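You operate a simulated robot arm through the tools that you are given. There is no shell and no other tool.

You run a simulated robot arm. Do the job below in one go: nothing can be reset, and whatever is moved stays where it is left.

JOB
Shut the fuser cover, tighten both screws, then plug the grey connector in.
Fine: use the yellow screwdriver and stand it back.

The check looks at the end state, three seconds after you hand in, the way a careful person would. Anything else that was tipped, shoved, dropped, spilled or broken makes it a failure. A push-on lid holds only when it is set on centred and level and pressed home; a screw cap is set on level and turned clockwise until tight.

ROBOT AND FRAMES
A 6-joint arm with a two-finger parallel gripper, fixed in place. Base frame: the origin is at the foot of the arm, x ahead of it, y to its left, z up. Units: mm, degrees, N and s.
With the tool pointing down near the work surface it reaches from about 580 to 940 mm from the base axis. Its first joint turns from -149.0 to 149.0 degrees. Payload 3.43 kg.
The TCP is the grasp point between the finger pads, 34 mm short of the fingertips. In the tool frame z runs along the fingers and y along their closing line. The gripper opens to 128 mm. The fingers are 24 mm wide and 12 mm thick; the gripper's body (48 by 130 mm) begins 96 mm behind the TCP.
Orientation is that of the tool frame in the base frame, as a unit quaternion [x, y, z, w]. With the fingers straight down and closing along the base's y, the tool's x points along the base's -x, its y along +y and its z along -z.

CONTROLS
- The arm moves only by the tool drive_tool. Its argument "motion" is a list of rows, each an object (a shift or turn left out is 0, a gripper value left out holds the last) with "turn": the turn, a rotation vector about the tool's x, y, z in degrees, a list of three; "slide": the shift along the tool's x, y, z in mm, a list of three; "gripper": the gripper command, from -1 (shut) to 1 (fully open), values between in proportion. In form: [{"turn": [ax, ay, az], "slide": [tx, ty, tz], "gripper": gripper}, ...]. A call has 1 to 20 rows; each row shifts and turns the commanded pose from where the row before left it, along the tool's axes as they then stand. A row lasts 0.2 s, in which the tool goes at most 50 mm and 8.6 degrees; a call with a longer step from one row to the next is refused whole, and so is a gripper value outside its range. A pose out of reach is approached as far as the arm can. The call stops where the force on the tool passes 40 N (or 10 N more than at its start, if that is more) or the arm is blocked; 0.2 s more then pass. Each finger travels about 108 mm/s and halts on what it meets, pressing with about 37 N; the grip force reading is that of the motor and also rises with nothing between the fingers. The clock runs only during rows and for 0.2 s after the last one: add rows that do not move to give the fingers time. It gives the time, the measured TCP pose, the force on the tool (base axes), the opening and the grip force at its end, in the units of the frame above (readings bear some noise), with the torque about the TCP (base axes, N m) and any sound that the robot's microphone picked up, and new pictures: "pictures" is both (left out), scene, wrist or none.
- Cameras (640 x 400 px; columns grow to the right, rows downward): "scene" is fixed at [399.8, -650.2, 1653.4]; the picture's right is [-0.37, 0.93, 0.00], its down [0.85, 0.34, -0.39] and it looks along [-0.37, -0.15, -0.92] (base axes); focal length 227 px, centre (320, 200). "wrist" rides on the gripper at [76, -11, -160] in the tool frame; the picture's right is [0.15, 0.99, 0.00], its down [-0.88, 0.13, -0.46] and it looks along [-0.45, 0.07, 0.89] (tool axes); focal length 234 px, centre (320, 200). There is no depth. A picture from a camera that has moved, and an enlarged one, comes with that camera's place and axes in the base frame and with its lens.
- lift_body(by): slides the trunk up (or, below 0, down) by that many mm; the arm rides with it, the base frame stays. It gives what a move gives, with no picture.
- zoom(camera, box): a new picture of the part [left, top, right, bottom] of that camera's present view, enlarged. The clock stands still meanwhile.
- sign_off(): hands the job in; it is judged then, once.

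Nothing tells you positions but the pictures and the camera data. Unless the task says otherwise, let go and move clear before handing in.

The tools are called after "Emit:" by a JSON object that holds its "name" and its "arguments". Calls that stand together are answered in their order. drive_tool: Moves the arm, as the interface text tells. Its arguments: {"type":"object","properties":{"motion":{"type":"array","items":{"type":"object","properties":{"turn":{"type":"array","items":{"type":"number"}},"slide":{"type":"array","items":{"type":"number"}},"gripper":{"type":"number"}}}},"pictures":{"type":"string","enum":["both","scene","wrist","none"]}},"required":["motion"]} The other tools are called the same way: lift_body (by) slides the trunk up or down; zoom (camera, box) takes an enlarged picture of a part of a camera's view; sign_off () hands the job in.

At the start:

```text
time: 0.0
tool_pos: [116.9, -813.8, 1319.1]
tcp_rot: [0.0, 1.0, 0.0, 0.001]
force: [0.2, -0.2, 0.6]
ft_torque: [0.01, 0.0, 0.0]
finger_gap: 128.2
grip_force: 0.1
trunk travel left (down, up): [-675.0, 35.0]
```

scene: 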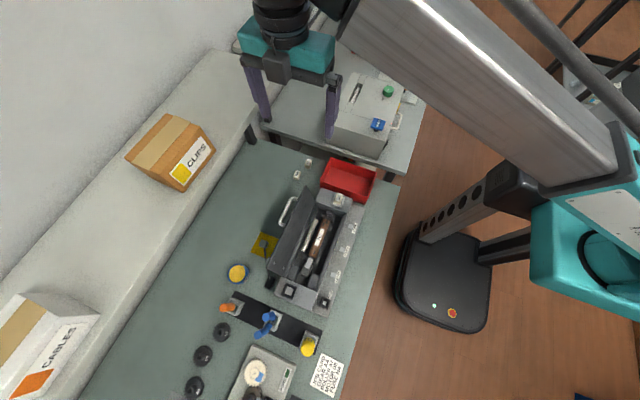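
wrist: 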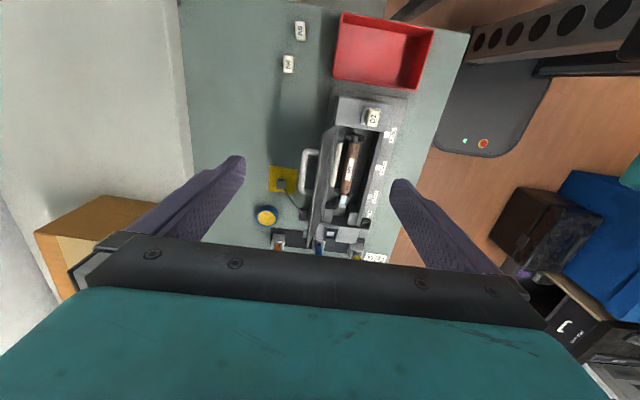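

I see a grey bench with a printer-like fuser unit (its cover hinged open to one side), a tool rack with three screwdrivers and other items. I'll zoom in to identify everything before moving.

Emit:
{"name": "zoom", "arguments": {"camera": "scene", "box": [220, 150, 400, 262]}}

Emit:
{"name": "zoom", "arguments": {"camera": "scene", "box": [170, 260, 350, 372]}}

Emit:
{"name": "zoom", "arguments": {"camera": "wrist", "box": [240, 80, 430, 270]}}

```text
3.56 times, centred on (310, 206) of scene
camera zoom: at [399.8, -650.2, 1653.4], right [-0.37, 0.93, 0.0], down [0.85, 0.34, -0.39], along [-0.37, -0.15, -0.92], focal length 807 px, centre (356, 179)
```

zoom: 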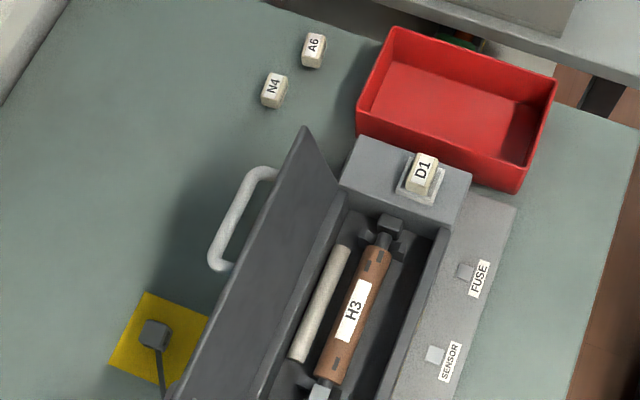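

```text
3.56 times, centred on (260, 316) of scene
camera zoom: at [399.8, -650.2, 1653.4], right [-0.37, 0.93, 0.0], down [0.85, 0.34, -0.39], along [-0.37, -0.15, -0.92], focal length 807 px, centre (533, -212)
```

zoom: 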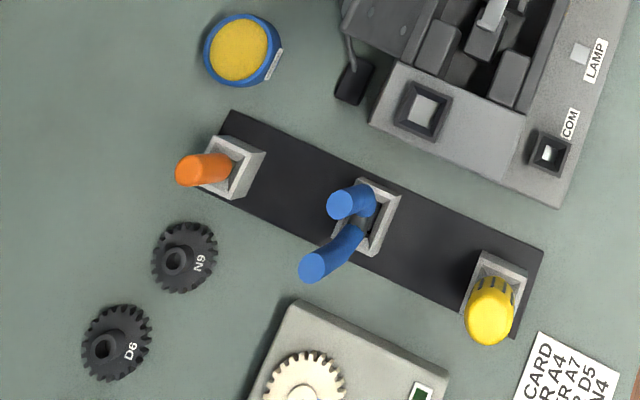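

```text
2.11 times, centred on (335, 175) of wrist
camera zoom: at [39.7, -825.2, 1478.9], right [-0.15, 0.99, 0.0], down [0.88, 0.13, 0.46], along [0.45, 0.07, -0.89], focal length 493 px, centre (288, 253)
```

zoom: 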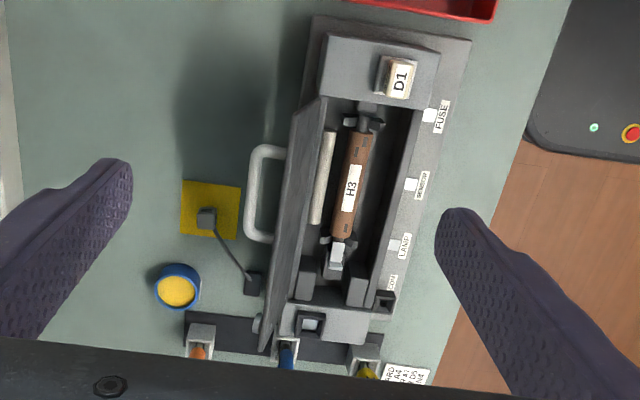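

The cover stands open on the unit's far-left side, and a grey cube plug with a cable sits on a yellow pad. I'll zoom in more closely on the screws, sockets, card and screwdriver rack.

Emit:
{"name": "zoom", "arguments": {"camera": "scene", "box": [265, 270, 345, 320]}}

Emit:
{"name": "zoom", "arguments": {"camera": "scene", "box": [285, 340, 365, 400]}}

Emit:
{"name": "zoom", "arguments": {"camera": "scene", "box": [240, 180, 360, 255]}}

Emit:
{"name": "zoom", "arguments": {"camera": "scene", "box": [290, 300, 330, 360]}}

Emit:
{"name": "zoom", "arguments": {"camera": "wrist", "box": [260, 200, 400, 270]}}

Emit:
{"name": "zoom", "arguments": {"camera": "wrist", "box": [300, 90, 410, 190]}}

```text
8.00 times, centred on (305, 295) of scene
camera zoom: at [399.8, -650.2, 1653.4], right [-0.37, 0.93, 0.0], down [0.85, 0.34, -0.39], along [-0.37, -0.15, -0.92], focal length 1816 px, centre (440, -560)
```

zoom: 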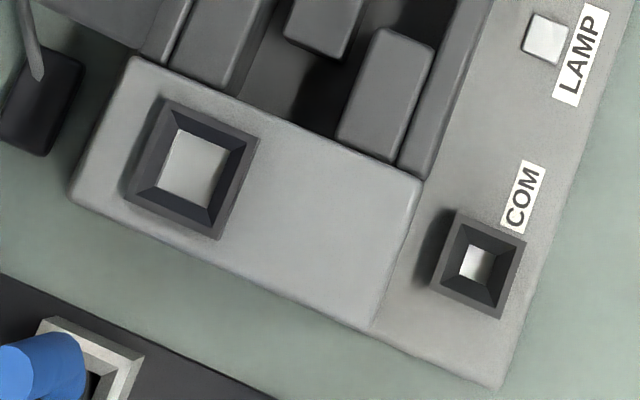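

```text
6.67 times, centred on (325, 370) of scene
camera zoom: at [399.8, -650.2, 1653.4], right [-0.37, 0.93, 0.0], down [0.85, 0.34, -0.39], along [-0.37, -0.15, -0.92], focal length 1513 px, centre (287, -933)
```

zoom: 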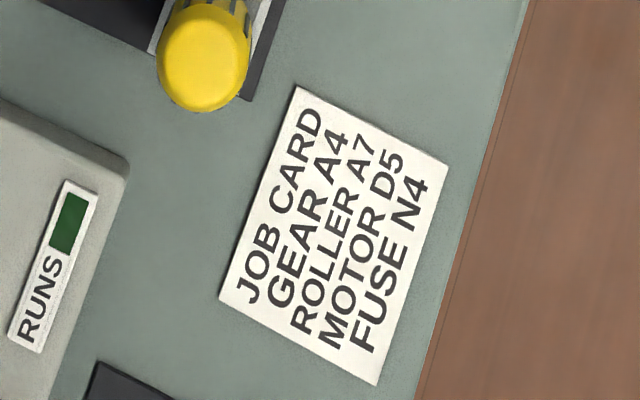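

```text
5.33 times, centred on (300, 218) of scene
camera zoom: at [399.8, -650.2, 1653.4], right [-0.37, 0.93, 0.0], down [0.85, 0.34, -0.39], along [-0.37, -0.15, -0.92], focal length 1210 px, centre (427, 107)
```

zoom: 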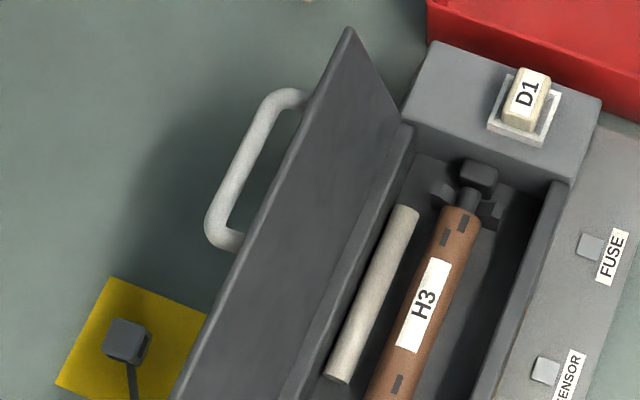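

```text
6.67 times, centred on (310, 330) of scene
camera zoom: at [399.8, -650.2, 1653.4], right [-0.37, 0.93, 0.0], down [0.85, 0.34, -0.39], along [-0.37, -0.15, -0.92], focal length 1513 px, centre (387, -667)
```

zoom: 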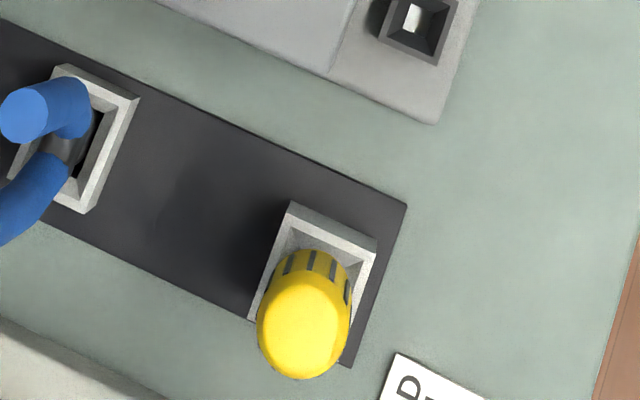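

```text
4.57 times, centred on (330, 235) of wrist
camera zoom: at [39.7, -825.2, 1478.9], right [-0.15, 0.99, 0.0], down [0.88, 0.13, 0.46], along [0.45, 0.07, -0.89], focal length 1070 px, centre (274, 40)
```

zoom: 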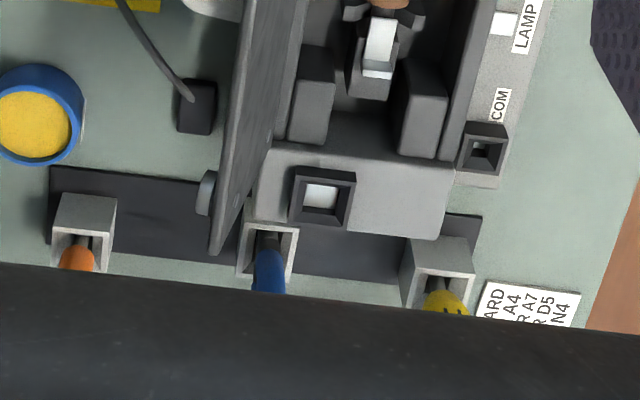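

```text
4.00 times, centred on (355, 140) of wrist
camera zoom: at [39.7, -825.2, 1478.9], right [-0.15, 0.99, 0.0], down [0.88, 0.13, 0.46], along [0.45, 0.07, -0.89], focal length 937 px, centre (180, 440)
```

zoom: 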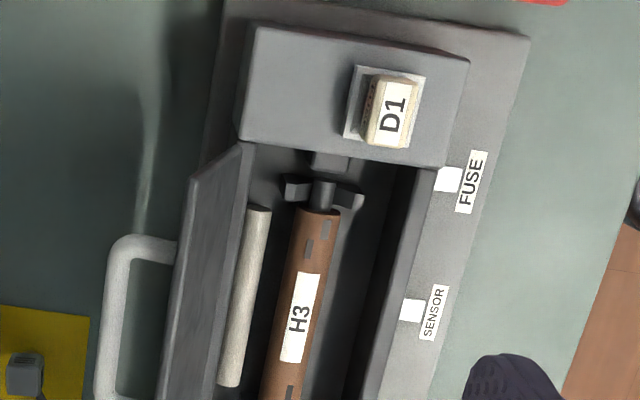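

The bench top is at z≈841. The fuser unit runs along x (about 50–440) at y≈-780…-610, and its cover stands up to z≈1040 with the handle on the outer (-y) side. I'll move to a higher view and turn the wrist camera so it sees the cover's outer face.

Emit:
{"name": "drive_tool", "arguments": {"motion": [{"slide": [-34, 3, 20], "gripper": 1}, {"slide": [-34, 3, 20]}, {"slide": [-34, 4, 20]}, {"slide": [-31, 4, 20]}, {"turn": [0, 0, -8.2]}, {"turn": [0, 0, -8.2]}, {"turn": [0, 0, -8.2]}, {"turn": [0, 0, -8.2]}, {"turn": [0, 0, -8.2]}, {"turn": [0, 0, -8.2]}, {"turn": [0, 0, -8.2]}, {"turn": [0, 0, -8.2]}, {"turn": [0, 0, -8.2]}, {"turn": [0, 0, -8.2]}, {"turn": [0, 0, -8.0]}]}}

```text
time: 3.2
tool_pos: [249.6, -800.5, 1239.1]
tcp_rot: [0.708, -0.706, 0.001, 0.0]
force: [-1.0, 0.2, 0.3]
ft_torque: [-0.02, 0.01, 0.02]
finger_gap: 128.1
grip_force: 0.0
trunk travel left (down, up): [-675.0, 35.0]
camera wrist: at [259.9, -876.1, 1399.2], right [-0.99, -0.15, 0.0], down [-0.13, 0.88, 0.46], along [-0.07, 0.45, -0.89], focal length 234 px, centre (320, 200)
```

scene: 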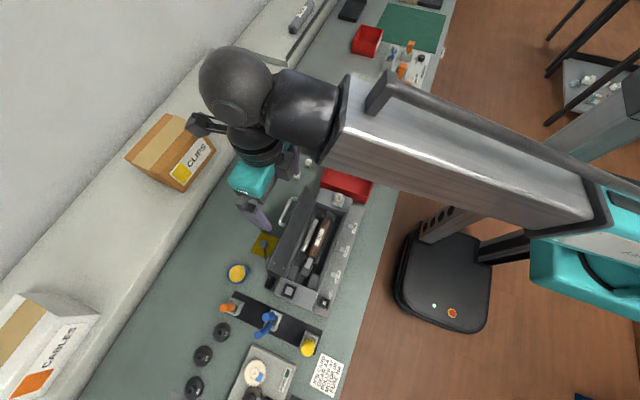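
wrist: 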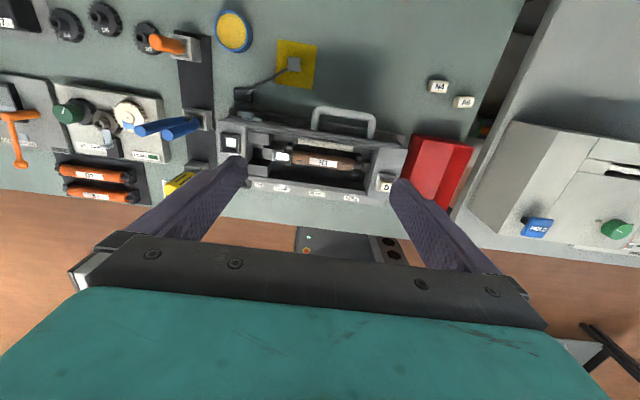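

The view now shows the cover's outer face, the yellow pad and the sockets. I'll zoom for details.

Emit:
{"name": "zoom", "arguments": {"camera": "wrist", "box": [220, 90, 420, 215]}}

Emit:
{"name": "zoom", "arguments": {"camera": "wrist", "box": [130, 80, 260, 200]}}

Emit:
{"name": "zoom", "arguments": {"camera": "wrist", "box": [220, 20, 330, 120]}}

Emit:
{"name": "zoom", "arguments": {"camera": "wrist", "box": [0, 0, 230, 210]}}

```text
3.20 times, centred on (320, 152) of wrist
camera zoom: at [259.9, -876.1, 1399.2], right [-0.99, -0.15, 0.0], down [-0.13, 0.88, 0.46], along [-0.07, 0.45, -0.89], focal length 749 px, centre (320, 352)
```

zoom: 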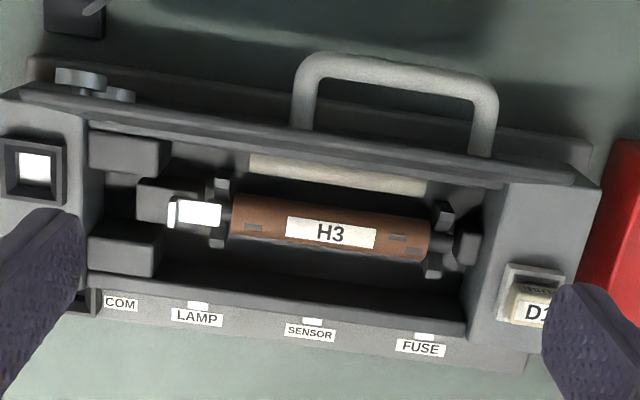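

```text
3.33 times, centred on (195, 140) of wrist
camera zoom: at [259.9, -876.1, 1399.2], right [-0.99, -0.15, 0.0], down [-0.13, 0.88, 0.46], along [-0.07, 0.45, -0.89], focal length 781 px, centre (737, 400)
```

zoom: 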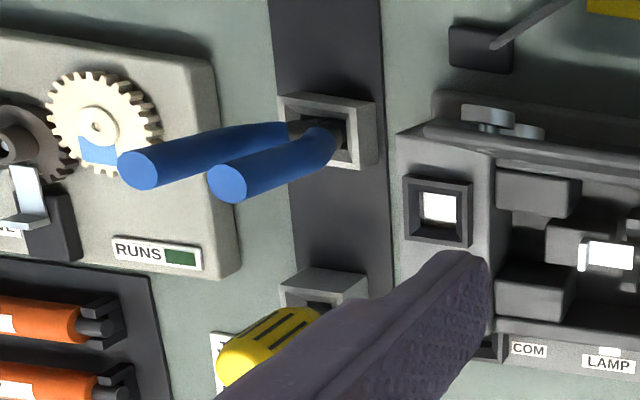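

```text
4.00 times, centred on (275, 70) of wrist
camera zoom: at [259.9, -876.1, 1399.2], right [-0.99, -0.15, 0.0], down [-0.13, 0.88, 0.46], along [-0.07, 0.45, -0.89], focal length 937 px, centre (500, 720)
```

zoom: 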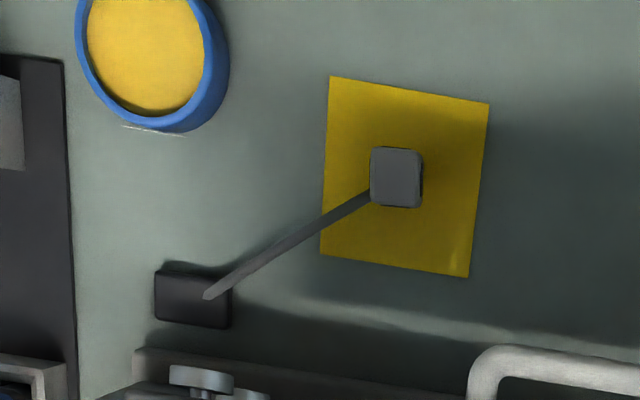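

```text
1.90 times, centred on (115, 105) of wrist
camera zoom: at [259.9, -876.1, 1399.2], right [-0.99, -0.15, 0.0], down [-0.13, 0.88, 0.46], along [-0.07, 0.45, -0.89], focal length 446 px, centre (710, 381)
```

zoom: 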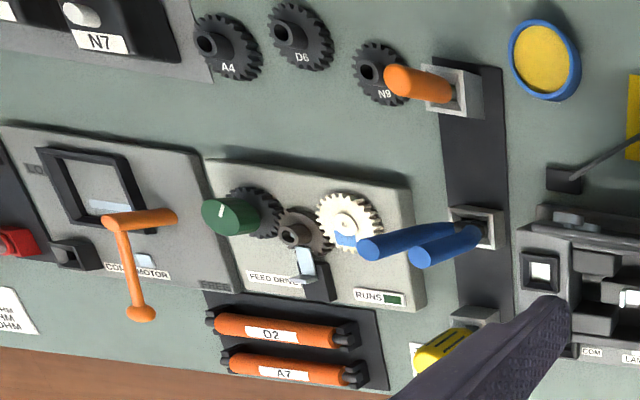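

The two screw heads sit on the cover's outer face at its near (COM) end, and matching bosses sit in the bay. The connector is a cube of about 25 mm on the yellow pad, which matches the larger socket in the near end block. I'll lower for a closer, better measured look.

Emit:
{"name": "drive_tool", "arguments": {"motion": [{"slide": [20, 0, 30]}, {"slide": [20, 0, 30]}, {"slide": [20, 0, 30]}, {}], "pictures": "wrist"}}

```text
time: 4.2
tool_pos: [247.7, -853.0, 1147.5]
tcp_rot: [-0.707, 0.708, 0.0, 0.0]
force: [-0.6, -0.1, 0.2]
ft_torque: [0.01, 0.04, -0.01]
finger_gap: 128.2
grip_force: 0.0
out of reach, approached as far as the arm can: row 3
trunk travel left (down, up): [-675.0, 35.0]
camera wrist: at [257.2, -928.9, 1307.5], right [-0.99, -0.15, 0.0], down [-0.13, 0.88, 0.45], along [-0.07, 0.45, -0.89], focal length 234 px, centre (320, 200)
```

wrist: 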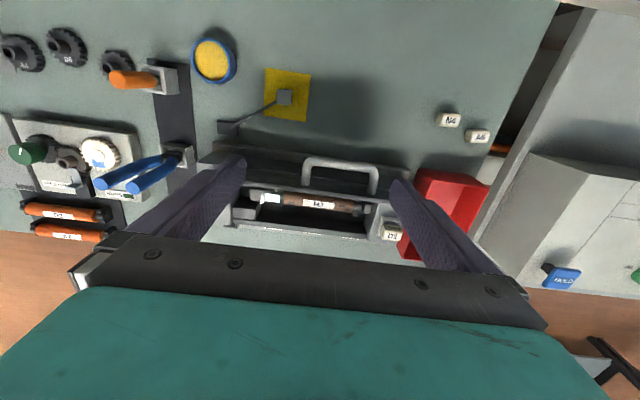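

The arm can't quite reach that far at this height, so I'll probably need to lower the trunk. First I'll zoom in here to measure.

Emit:
{"name": "zoom", "arguments": {"camera": "wrist", "box": [190, 130, 320, 211]}}

Emit:
{"name": "zoom", "arguments": {"camera": "wrist", "box": [290, 130, 420, 211]}}

Emit:
{"name": "zoom", "arguments": {"camera": "wrist", "box": [210, 60, 330, 135]}}

Emit:
{"name": "zoom", "arguments": {"camera": "wrist", "box": [80, 50, 250, 200]}}

```text
4.92 times, centred on (255, 170) of wrist
camera zoom: at [257.2, -928.9, 1307.5], right [-0.99, -0.15, 0.0], down [-0.13, 0.88, 0.45], along [-0.07, 0.45, -0.89], focal length 1153 px, centre (640, 345)
```

zoom: 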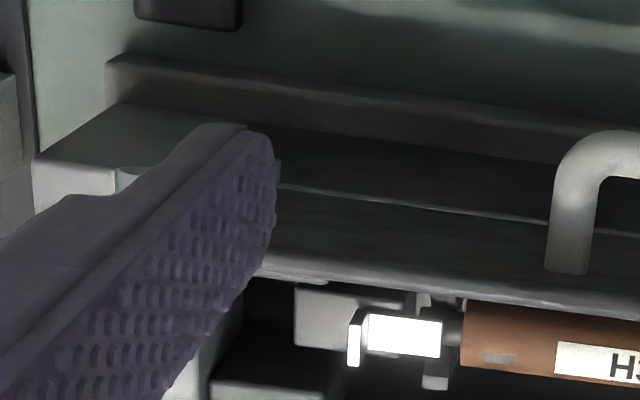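

```text
4.92 times, centred on (355, 170) of wrist
camera zoom: at [257.2, -928.9, 1307.5], right [-0.99, -0.15, 0.0], down [-0.13, 0.88, 0.45], along [-0.07, 0.45, -0.89], focal length 1153 px, centre (148, 345)
```

zoom: 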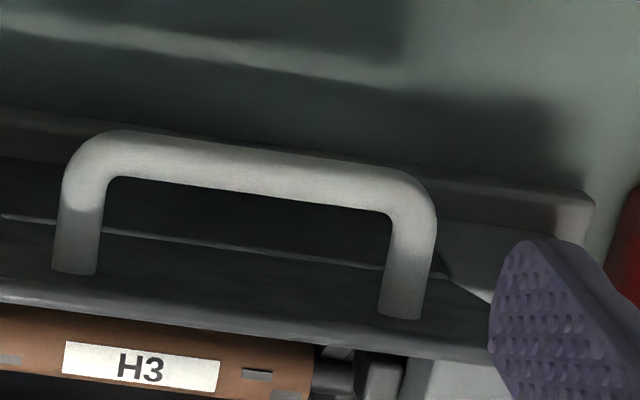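

```text
5.33 times, centred on (270, 98) of wrist
camera zoom: at [257.2, -928.9, 1307.5], right [-0.99, -0.15, 0.0], down [-0.13, 0.88, 0.45], along [-0.07, 0.45, -0.89], focal length 1249 px, centre (587, 747)
```

zoom: 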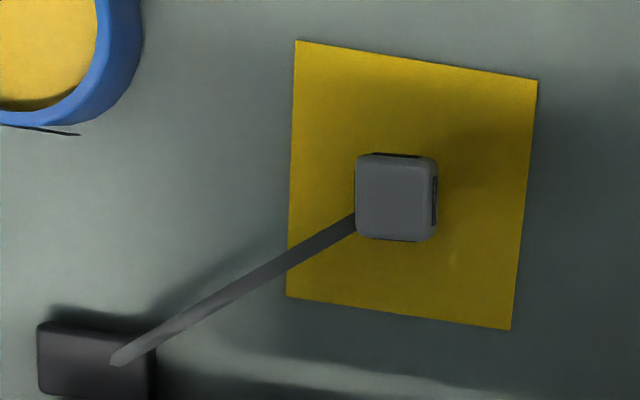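

```text
2.67 times, centred on (165, 125) of wrist
camera zoom: at [257.2, -928.9, 1307.5], right [-0.99, -0.15, 0.0], down [-0.13, 0.88, 0.45], along [-0.07, 0.45, -0.89], focal length 624 px, centre (733, 400)
```

zoom: 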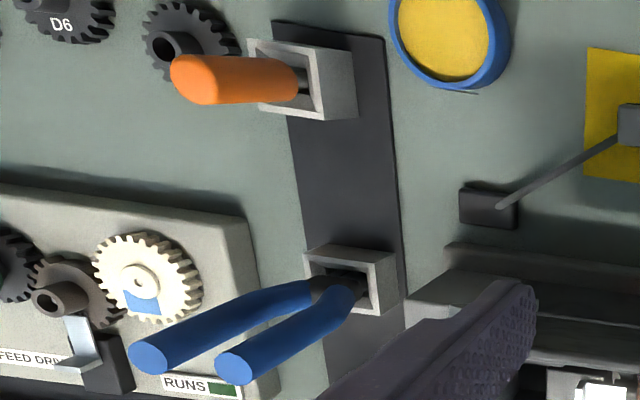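

Handle bar centre is about (213, -834, 1008), connector top about (313, -896, 884), and the hinge line is near y≈-779, z≈928. I'll back off upward, turn the tool so the fingers close along y, and lower the trunk for more reach.

Emit:
{"name": "drive_tool", "arguments": {"motion": [{"slide": [-26, 0, -40]}, {"slide": [-27, 0, -40]}, {"slide": [0, 0, -40]}, {"slide": [0, 0, -40]}, {"turn": [0, 0, 8.2]}, {"turn": [0, 0, 8.2]}, {"turn": [0, 0, 8.2]}, {"turn": [0, 0, 8.2]}, {"turn": [0, 0, 8.2]}, {"turn": [0, 0, 8.2]}, {"turn": [0, 0, 8.2]}, {"turn": [0, 0, 8.2]}, {"turn": [0, 0, 8.2]}, {"turn": [0, 0, 8.2]}, {"turn": [0, 0, 8.0]}, {}], "pictures": "none"}}

Emit:
{"name": "lift_body", "arguments": {"by": -150}}

```text
time: 7.6
tool_pos: [247.7, -799.5, 1307.2]
tcp_rot: [0.001, 1.0, 0.0, 0.0]
force: [0.0, 0.1, 0.6]
ft_torque: [-0.02, 0.02, 0.0]
finger_gap: 128.0
grip_force: 0.2
trunk travel left (down, up): [-675.0, 35.0]
```

```text
time: 9.3
tool_pos: [247.7, -799.4, 1156.1]
tcp_rot: [-0.001, 1.0, -0.001, 0.0]
force: [0.3, -0.2, -0.9]
ft_torque: [0.0, -0.01, 0.0]
finger_gap: 127.8
grip_force: 0.0
trunk travel left (down, up): [-525.0, 185.0]
```

Now I'll position above the handle and look down along it.

Emit:
{"name": "drive_tool", "arguments": {"motion": [{"slide": [18, -17, 13]}, {"slide": [18, -17, 13]}, {}]}}

```text
time: 10.2
tool_pos: [208.3, -822.1, 1125.5]
tcp_rot: [0.0, 1.0, -0.001, 0.001]
force: [0.0, -0.5, 0.0]
ft_torque: [0.04, -0.01, 0.01]
finger_gap: 128.1
grip_force: 0.1
out of reach, approached as far as the arm can: row 1, 2
trunk travel left (down, up): [-525.0, 185.0]
camera wrist: at [130.6, -833.5, 1285.0], right [-0.15, 0.99, 0.0], down [0.88, 0.13, 0.46], along [0.45, 0.06, -0.89], focal length 234 px, centre (320, 200)
```

scene: 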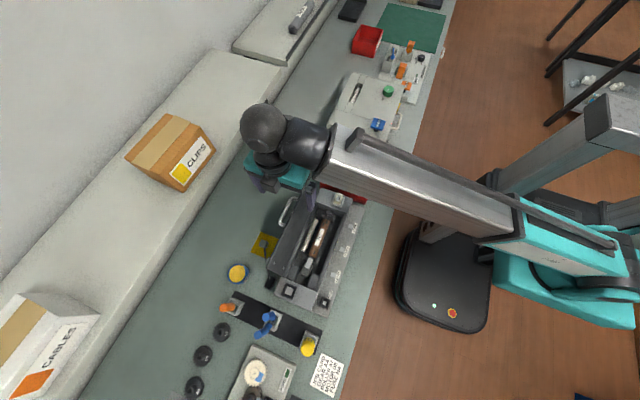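
wrist: 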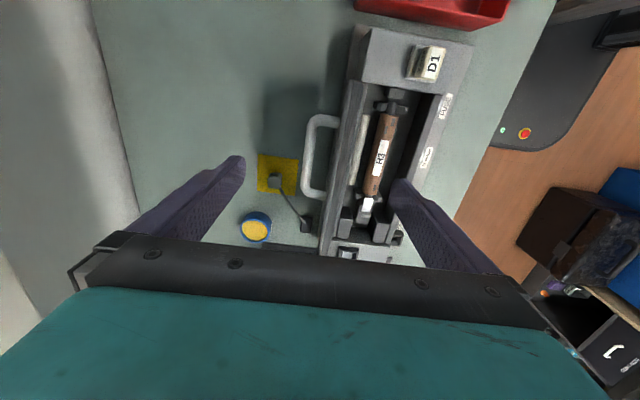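

Lowering the trunk reduces the reach, so I'll raise it back after measuring from this view.

Emit:
{"name": "zoom", "arguments": {"camera": "wrist", "box": [240, 80, 400, 260]}}

Emit:
{"name": "zoom", "arguments": {"camera": "wrist", "box": [290, 100, 370, 200]}}

Emit:
{"name": "zoom", "arguments": {"camera": "wrist", "box": [310, 180, 410, 270]}}

```text
2.22 times, centred on (320, 170) of wrist
camera zoom: at [130.6, -833.5, 1285.0], right [-0.15, 0.99, 0.0], down [0.88, 0.13, 0.46], along [0.45, 0.06, -0.89], focal length 520 px, centre (320, 267)
```

zoom: 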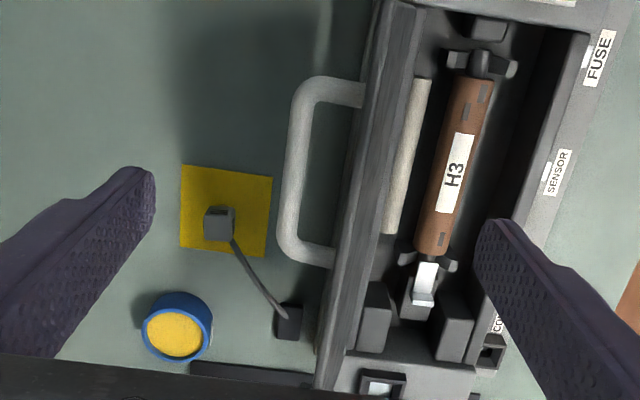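

```text
4.00 times, centred on (330, 150) of wrist
camera zoom: at [130.6, -833.5, 1285.0], right [-0.15, 0.99, 0.0], down [0.88, 0.13, 0.46], along [0.45, 0.06, -0.89], focal length 937 px, centre (280, 400)
```

zoom: 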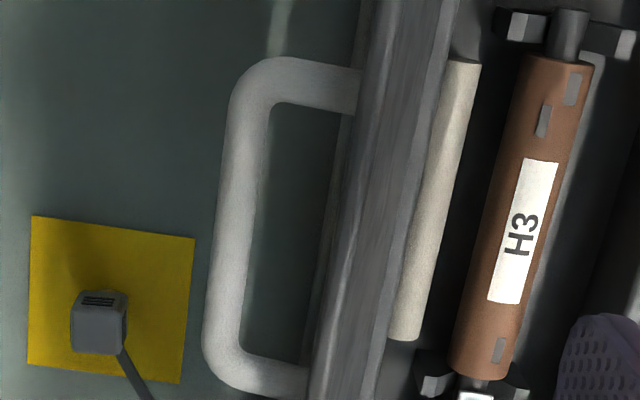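

```text
4.44 times, centred on (360, 225) of wrist
camera zoom: at [130.6, -833.5, 1285.0], right [-0.15, 0.99, 0.0], down [0.88, 0.13, 0.46], along [0.45, 0.06, -0.89], focal length 1041 px, centre (142, 89)
```

zoom: 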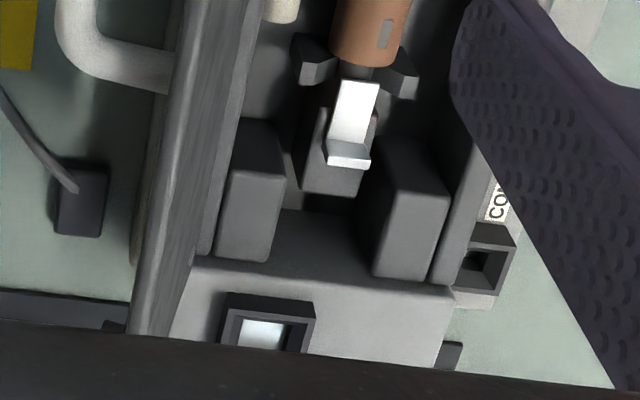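

The geometry agrees across views: bar at y≈-835, z≈1008, and the cover's free edge at y≈-807, z≈1040. I'll raise the trunk back, centre over the handle with a narrow opening and check before descending.

Emit:
{"name": "lift_body", "arguments": {"by": 150}}

Emit:
{"name": "drive_tool", "arguments": {"motion": [{"slide": [0, 0, 40], "gripper": -0.64}, {"slide": [-2, -4, 40]}, {"slide": [-2, -4, 40]}, {"slide": [0, -5, 40]}, {}, {}]}}

```text
time: 11.9
tool_pos: [209.6, -821.8, 1275.2]
tcp_rot: [0.0, 1.0, -0.001, 0.0]
force: [0.4, -0.5, -1.0]
ft_torque: [-0.02, 0.01, -0.01]
finger_gap: 128.2
grip_force: 0.0
trunk travel left (down, up): [-675.0, 35.0]
```

```text
time: 13.3
tool_pos: [210.3, -836.4, 1114.6]
tcp_rot: [0.0, 1.0, -0.002, 0.001]
force: [0.1, 0.1, 0.5]
ft_torque: [0.03, -0.03, -0.01]
finger_gap: 23.4
grip_force: 0.0
trunk travel left (down, up): [-675.0, 35.0]
camera wrist: at [134.0, -846.9, 1275.1], right [-0.15, 0.99, 0.0], down [0.88, 0.13, 0.46], along [0.45, 0.06, -0.89], focal length 234 px, centre (320, 200)
```

scene: 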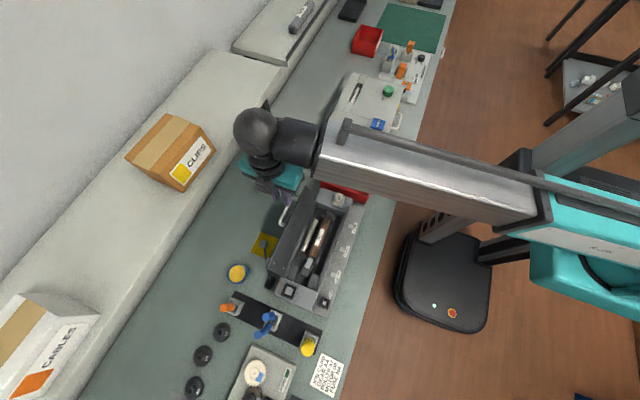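
wrist: 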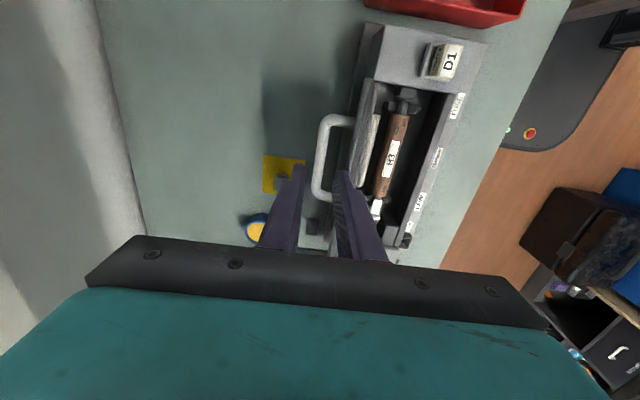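

Emit:
{"name": "zoom", "arguments": {"camera": "wrist", "box": [270, 90, 430, 250]}}

Emit:
{"name": "zoom", "arguments": {"camera": "scene", "box": [240, 150, 350, 260]}}

```text
2.50 times, centred on (350, 170) of wrist
camera zoom: at [134.0, -846.9, 1275.1], right [-0.15, 0.99, 0.0], down [0.88, 0.13, 0.46], along [0.45, 0.06, -0.89], focal length 585 px, centre (245, 275)
```

zoom: 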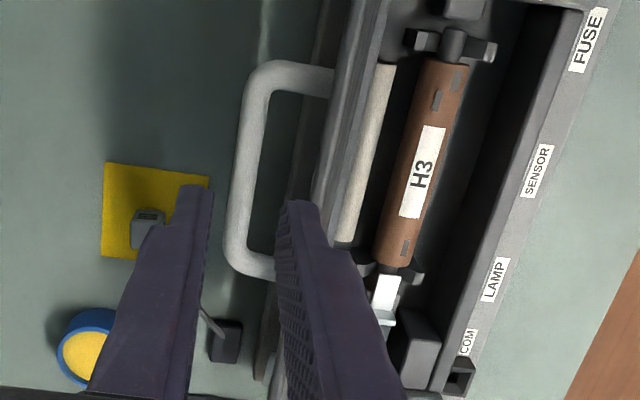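

```text
3.64 times, centred on (295, 205) of scene
camera zoom: at [399.8, -650.2, 1653.4], right [-0.37, 0.93, 0.0], down [0.85, 0.34, -0.39], along [-0.37, -0.15, -0.92], focal length 825 px, centre (411, 182)
```

zoom: 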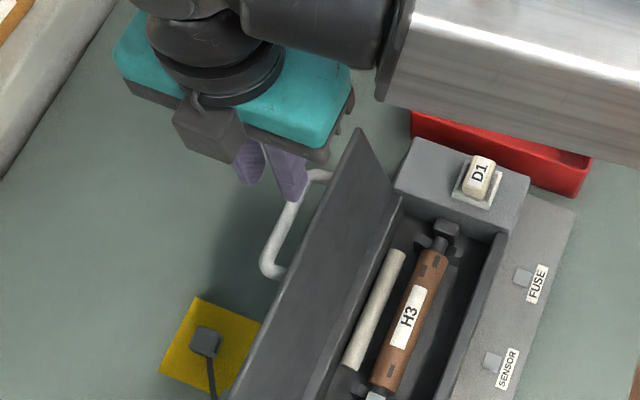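

The bar is at y≈-834 and the gap to the cover's free edge leaves about 4 mm each side of a finger. I'll shift +1.4 mm in y and descend to straddle the bar.

Emit:
{"name": "drive_tool", "arguments": {"motion": [{"slide": [0, 1.4, 15]}, {"slide": [0, 0, 15]}, {"slide": [0, 0, 12]}, {"slide": [0, 0, 12]}, {"slide": [0, 0, 12]}, {"slide": [0, 0, 10]}, {"slide": [0, 0, 10]}, {}]}}

Emit:
{"name": "zoom", "arguments": {"camera": "wrist", "box": [250, 90, 450, 250]}}

```text
time: 15.1
tool_pos: [210.6, -834.1, 1033.3]
tcp_rot: [0.0, 1.0, -0.004, 0.0]
force: [2.0, -4.0, 30.3]
ft_torque: [0.86, 0.05, -0.05]
finger_gap: 20.6
grip_force: 0.1
trunk travel left (down, up): [-675.0, 35.0]
camera wrist: at [134.1, -844.4, 1194.3], right [-0.15, 0.99, -0.01], down [0.88, 0.13, 0.46], along [0.45, 0.06, -0.89], focal length 234 px, centre (320, 200)
```

scene: 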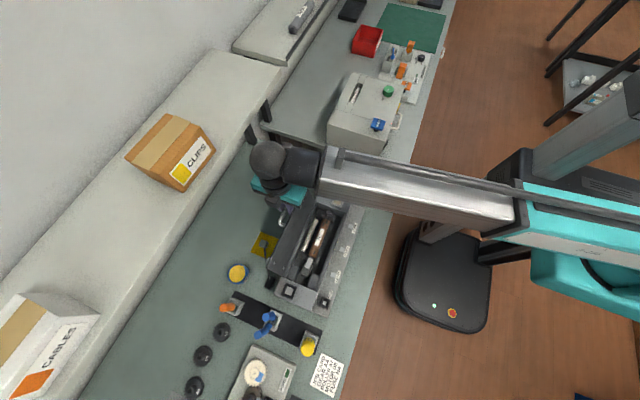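
wrist: 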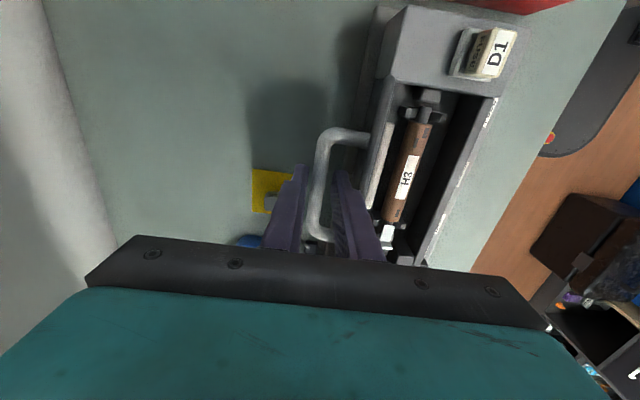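

```text
2.50 times, centred on (350, 170) of wrist
camera zoom: at [134.1, -844.4, 1194.3], right [-0.15, 0.99, -0.01], down [0.88, 0.13, 0.46], along [0.45, 0.06, -0.89], focal length 585 px, centre (245, 275)
```

zoom: 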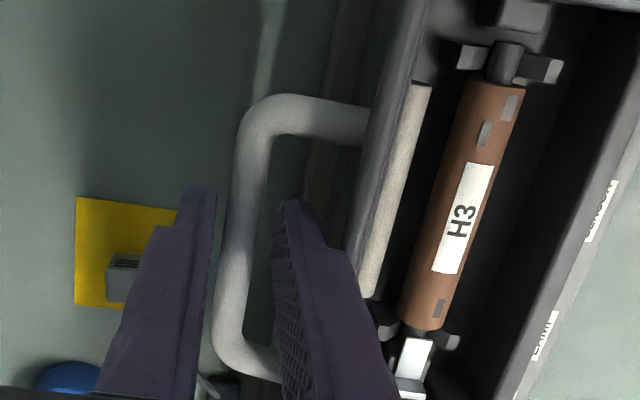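

The upper, thicker part of the finger is resting on the cover's free edge (30 N up). I'll back up a few mm and narrow the grip around the bar.

Emit:
{"name": "drive_tool", "arguments": {"motion": [{"slide": [0, 0, -3]}, {"slide": [0, 0, -3]}, {"gripper": -0.74}, {}], "pictures": "wrist"}}

Emit:
{"name": "zoom", "arguments": {"camera": "wrist", "box": [250, 90, 450, 250]}}

```text
time: 16.1
tool_pos: [211.4, -834.0, 1034.4]
tcp_rot: [-0.001, 1.0, -0.001, 0.0]
force: [0.4, -0.1, 0.0]
ft_torque: [-0.01, -0.01, 0.02]
finger_gap: 16.6
grip_force: 0.1
trunk travel left (down, up): [-675.0, 35.0]
camera wrist: at [134.0, -845.8, 1194.2], right [-0.15, 0.99, 0.0], down [0.88, 0.13, 0.46], along [0.45, 0.06, -0.89], focal length 234 px, centre (320, 200)
```

wrist: 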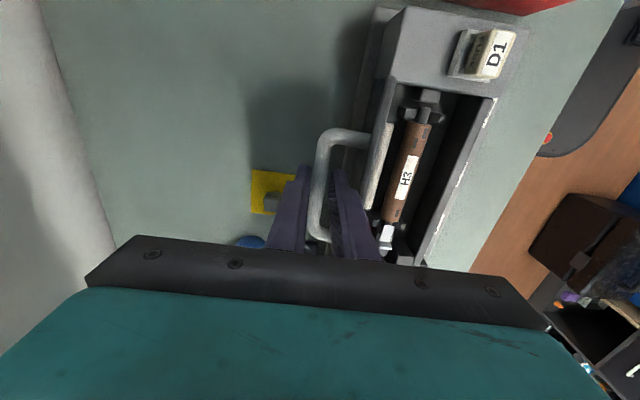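

```text
2.50 times, centred on (350, 170) of wrist
camera zoom: at [134.0, -845.8, 1194.2], right [-0.15, 0.99, 0.0], down [0.88, 0.13, 0.46], along [0.45, 0.06, -0.89], focal length 585 px, centre (245, 275)
```

zoom: 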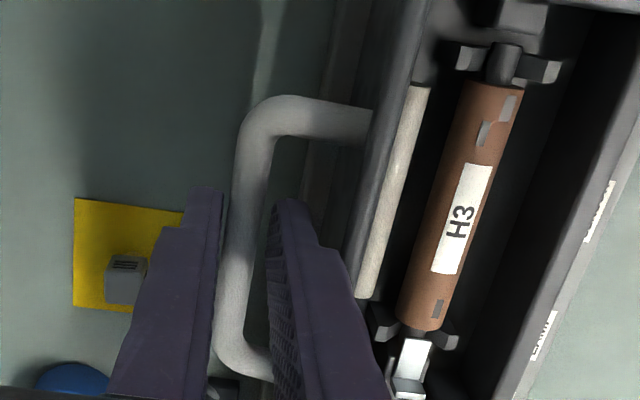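

The bar is now loosely held with no load. I'll start swinging the cover along its arc, first about 25°.

Emit:
{"name": "drive_tool", "arguments": {"motion": [{"slide": [0, 6.8, -4.4]}, {"slide": [0, 7.5, -3.9]}, {"slide": [0, 7.9, -3.2]}, {"slide": [0, 8.1, -2.0]}, {"slide": [0, 8.3, -1.0]}, {}]}}

Emit:
{"name": "zoom", "arguments": {"camera": "wrist", "box": [250, 50, 450, 250]}}

Emit:
{"name": "zoom", "arguments": {"camera": "scene", "box": [240, 150, 350, 260]}}

```text
time: 17.5
tool_pos: [213.1, -795.8, 1049.5]
tcp_rot: [0.001, 1.0, -0.002, 0.001]
force: [-0.5, 0.1, -0.4]
ft_torque: [-0.03, 0.02, 0.01]
finger_gap: 16.7
grip_force: 0.0
trunk travel left (down, up): [-675.0, 35.0]
camera wrist: at [136.0, -806.6, 1210.7], right [-0.15, 0.99, 0.0], down [0.88, 0.13, 0.46], along [0.45, 0.06, -0.89], focal length 234 px, centre (320, 200)
```

scene: 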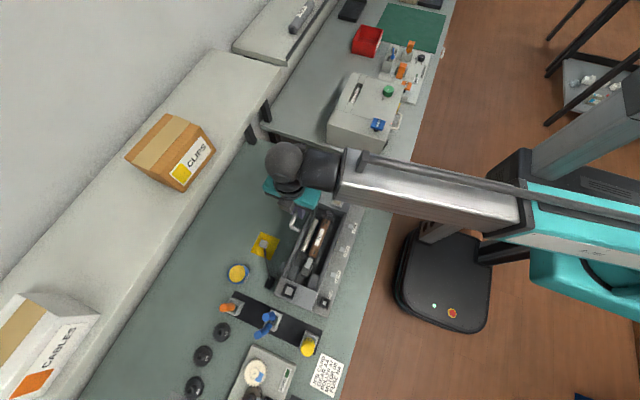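
wrist: 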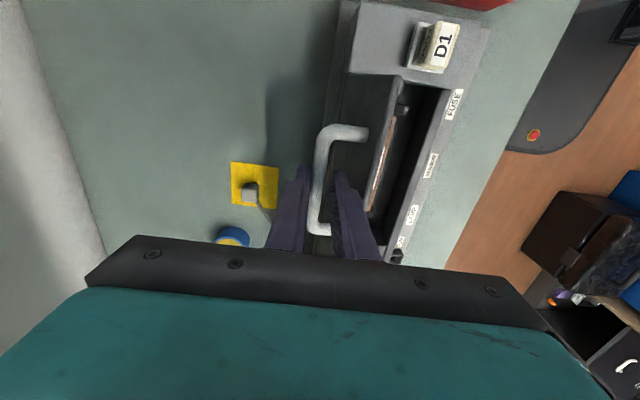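

```text
2.00 times, centred on (350, 150) of wrist
camera zoom: at [136.0, -806.6, 1210.7], right [-0.15, 0.99, 0.0], down [0.88, 0.13, 0.46], along [0.45, 0.06, -0.89], focal length 468 px, centre (260, 300)
```

zoom: 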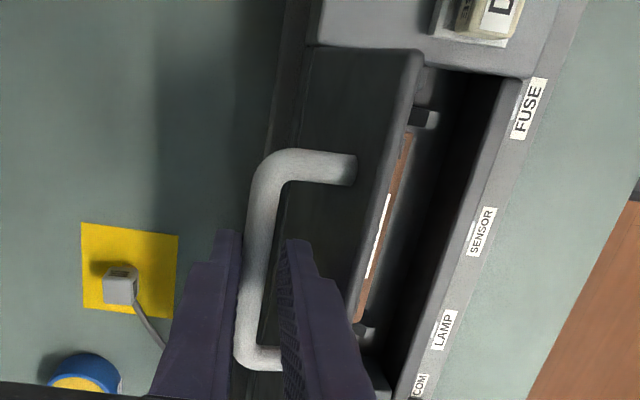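

```text
3.64 times, centred on (295, 205) of scene
camera zoom: at [399.8, -650.2, 1653.4], right [-0.37, 0.93, 0.0], down [0.85, 0.34, -0.39], along [-0.37, -0.15, -0.92], focal length 825 px, centre (411, 182)
```

zoom: 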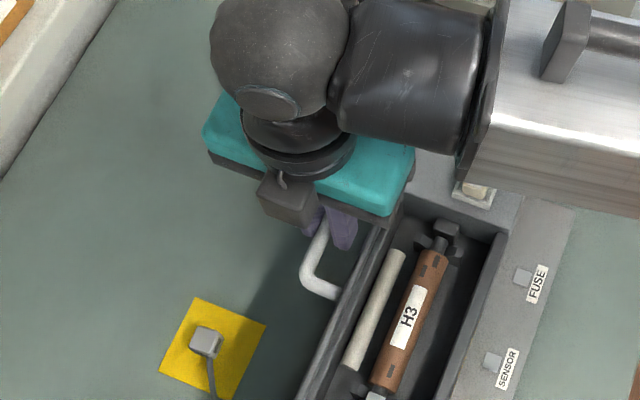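

The cover follows smoothly with no load. I'll continue the arc.

Emit:
{"name": "drive_tool", "arguments": {"motion": [{"slide": [0, 8.4, -0.3]}, {"slide": [0, 8.5, 0.4]}, {"slide": [0, 8.5, 1.2]}, {"slide": [0, 8.4, 1.9]}, {"slide": [0, 8.3, 2.6]}, {"slide": [0, 8.1, 3.4]}, {"slide": [0, 7.9, 4.0]}, {}]}}

Emit:
{"name": "zoom", "arguments": {"camera": "wrist", "box": [230, 50, 430, 250]}}

Emit:
{"name": "zoom", "arguments": {"camera": "scene", "box": [250, 170, 360, 280]}}

```text
time: 19.3
tool_pos: [211.2, -737.3, 1035.1]
tcp_rot: [0.0, 1.0, -0.001, 0.0]
force: [0.4, 0.4, -1.1]
ft_torque: [-0.03, 0.01, -0.01]
finger_gap: 17.2
grip_force: 0.3
trunk travel left (down, up): [-675.0, 35.0]
camera wrist: at [134.5, -748.9, 1195.7], right [-0.15, 0.99, 0.0], down [0.88, 0.13, 0.46], along [0.45, 0.06, -0.89], focal length 234 px, centre (320, 200)
```

scene: 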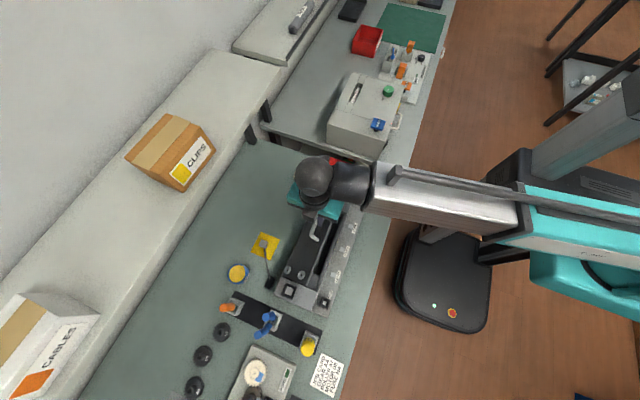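
wrist: 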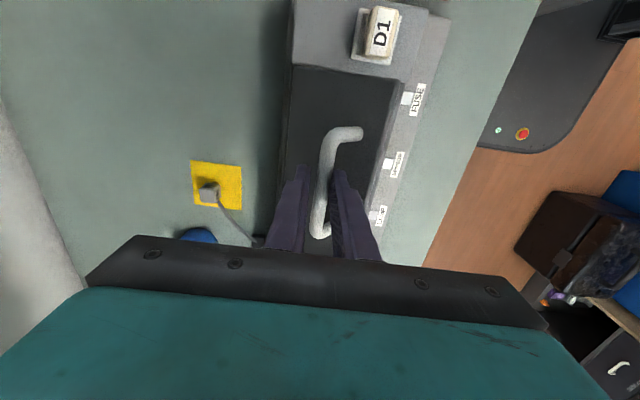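

```text
2.00 times, centred on (330, 150) of wrist
camera zoom: at [134.5, -748.9, 1195.7], right [-0.15, 0.99, 0.0], down [0.88, 0.13, 0.46], along [0.45, 0.06, -0.89], focal length 468 px, centre (300, 300)
```

zoom: 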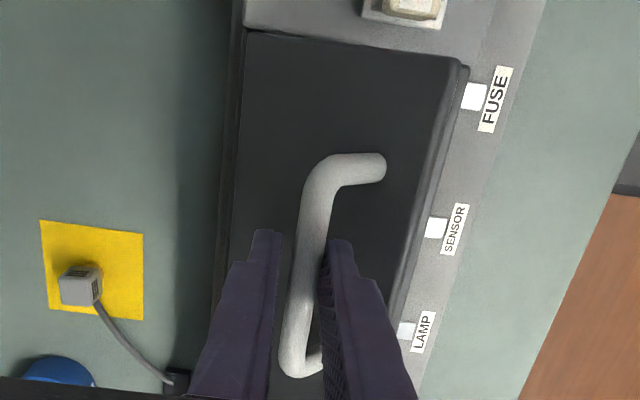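

```text
3.64 times, centred on (305, 225) of scene
camera zoom: at [399.8, -650.2, 1653.4], right [-0.37, 0.93, 0.0], down [0.85, 0.34, -0.39], along [-0.37, -0.15, -0.92], focal length 825 px, centre (374, 109)
```

zoom: 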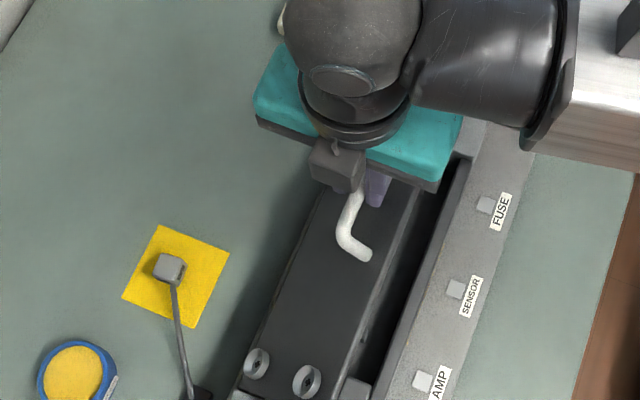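

Both screw heads are now visible at the near end of the cover. I'll continue the arc down.

Emit:
{"name": "drive_tool", "arguments": {"motion": [{"slide": [0, 7.5, 3.9]}, {"slide": [0, 7.2, 4.6]}, {"slide": [0, 6.7, 5.2]}, {"slide": [0, 6.3, 5.7]}, {"slide": [0, 5.7, 6.3]}, {"slide": [0, 5.2, 6.7]}, {"slide": [0, 4.6, 7.2]}, {}]}}

Emit:
{"name": "zoom", "arguments": {"camera": "wrist", "box": [230, 50, 430, 250]}}

Emit:
{"name": "zoom", "arguments": {"camera": "scene", "box": [260, 200, 360, 310]}}

```text
time: 21.1
tool_pos: [212.9, -695.4, 997.4]
tcp_rot: [0.001, 1.0, -0.002, 0.001]
force: [-0.3, 1.6, 0.9]
ft_torque: [0.03, -0.02, -0.02]
finger_gap: 17.1
grip_force: 1.1
trunk travel left (down, up): [-675.0, 35.0]
camera wrist: at [134.9, -705.8, 1156.5], right [-0.15, 0.99, 0.0], down [0.88, 0.13, 0.46], along [0.45, 0.06, -0.89], focal length 234 px, centre (320, 200)
```

scene: 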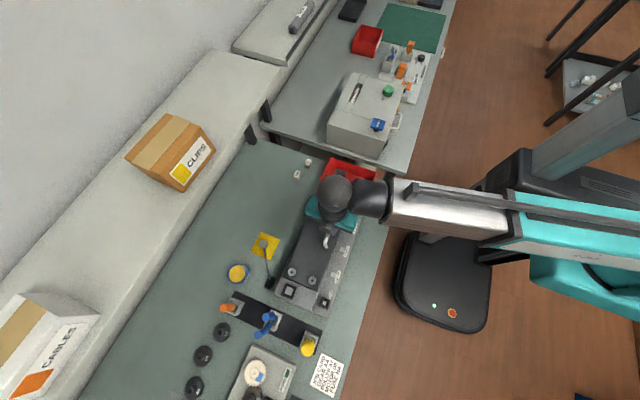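
wrist: 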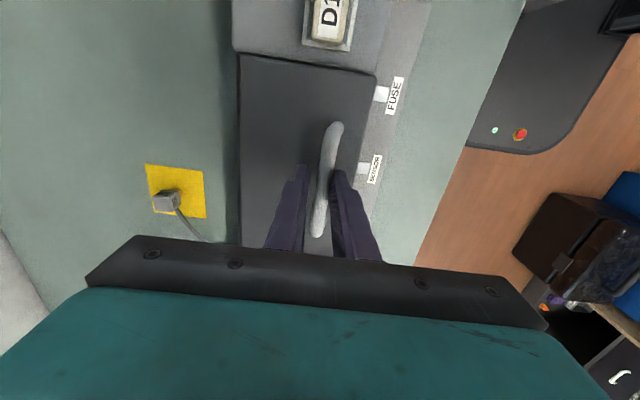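

```text
2.00 times, centred on (330, 150) of wrist
camera zoom: at [134.9, -705.8, 1156.5], right [-0.15, 0.99, 0.0], down [0.88, 0.13, 0.46], along [0.45, 0.06, -0.89], focal length 468 px, centre (300, 300)
```

zoom: 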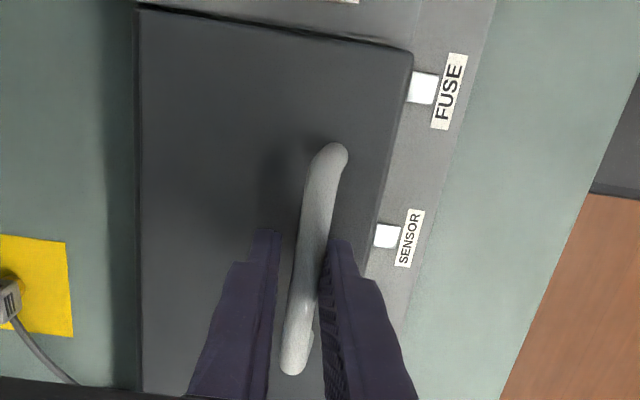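

```text
3.64 times, centred on (310, 255) of scene
camera zoom: at [399.8, -650.2, 1653.4], right [-0.37, 0.93, 0.0], down [0.85, 0.34, -0.39], along [-0.37, -0.15, -0.92], focal length 825 px, centre (356, 0)
```

zoom: 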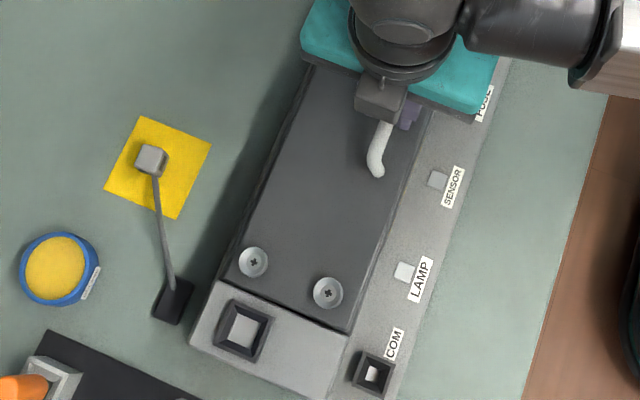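

The cover is nearly down. I'll do the last part of the arc.

Emit:
{"name": "drive_tool", "arguments": {"motion": [{"slide": [0, 2.5, 5]}, {"slide": [0, 1.5, 5]}, {"slide": [0, 1.5, 4]}, {}]}}

Emit:
{"name": "zoom", "arguments": {"camera": "scene", "box": [260, 200, 360, 310]}}

Emit:
{"name": "zoom", "arguments": {"camera": "wrist", "box": [230, 50, 430, 250]}}

```text
time: 22.1
tool_pos: [212.5, -689.7, 982.9]
tcp_rot: [0.0, 1.0, -0.002, 0.0]
force: [-2.3, 5.1, 0.8]
ft_torque: [0.11, 0.03, 0.03]
finger_gap: 19.8
grip_force: 2.7
trunk travel left (down, up): [-675.0, 35.0]
camera wrist: at [135.4, -700.6, 1142.9], right [-0.15, 0.99, 0.0], down [0.88, 0.13, 0.46], along [0.45, 0.06, -0.89], focal length 234 px, centre (320, 200)
```

scene: 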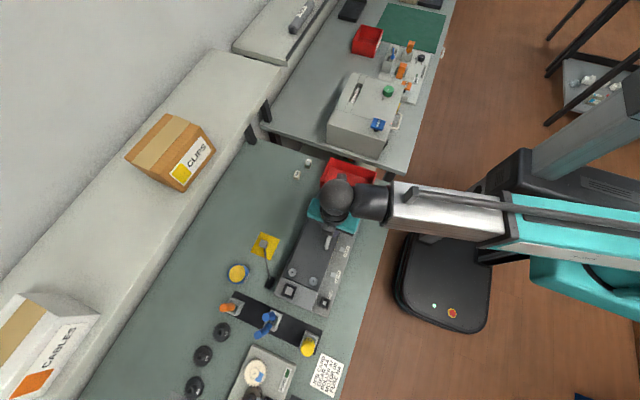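
wrist: 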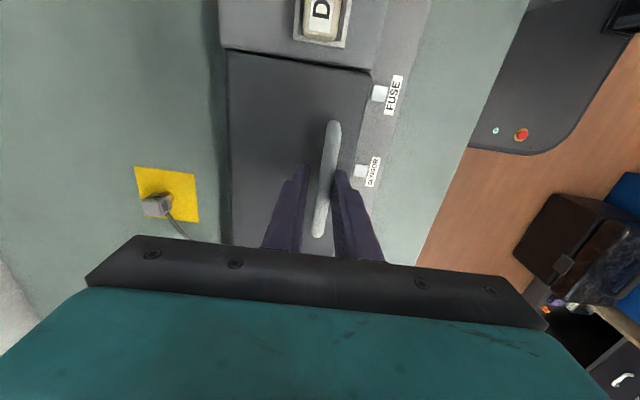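

```text
3.64 times, centred on (310, 255) of scene
camera zoom: at [399.8, -650.2, 1653.4], right [-0.37, 0.93, 0.0], down [0.85, 0.34, -0.39], along [-0.37, -0.15, -0.92], focal length 825 px, centre (356, 0)
```

zoom: 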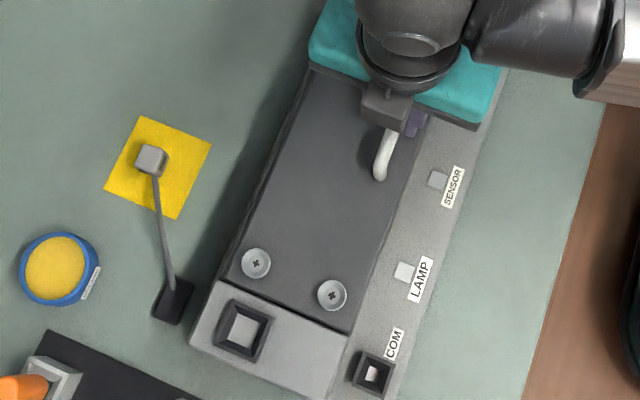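

```text
2.00 times, centred on (330, 150) of wrist
camera zoom: at [135.4, -700.6, 1142.9], right [-0.15, 0.99, 0.0], down [0.88, 0.13, 0.46], along [0.45, 0.06, -0.89], focal length 468 px, centre (300, 300)
```

zoom: 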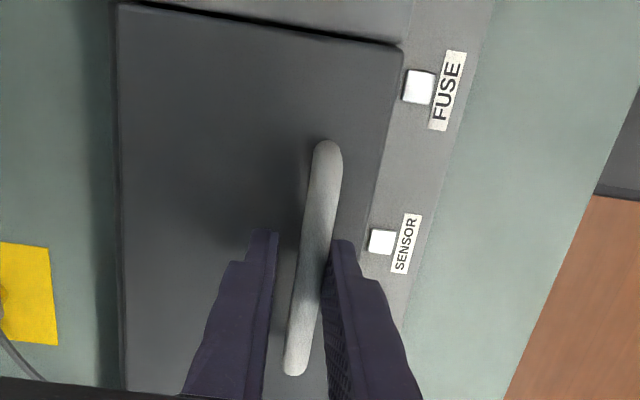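

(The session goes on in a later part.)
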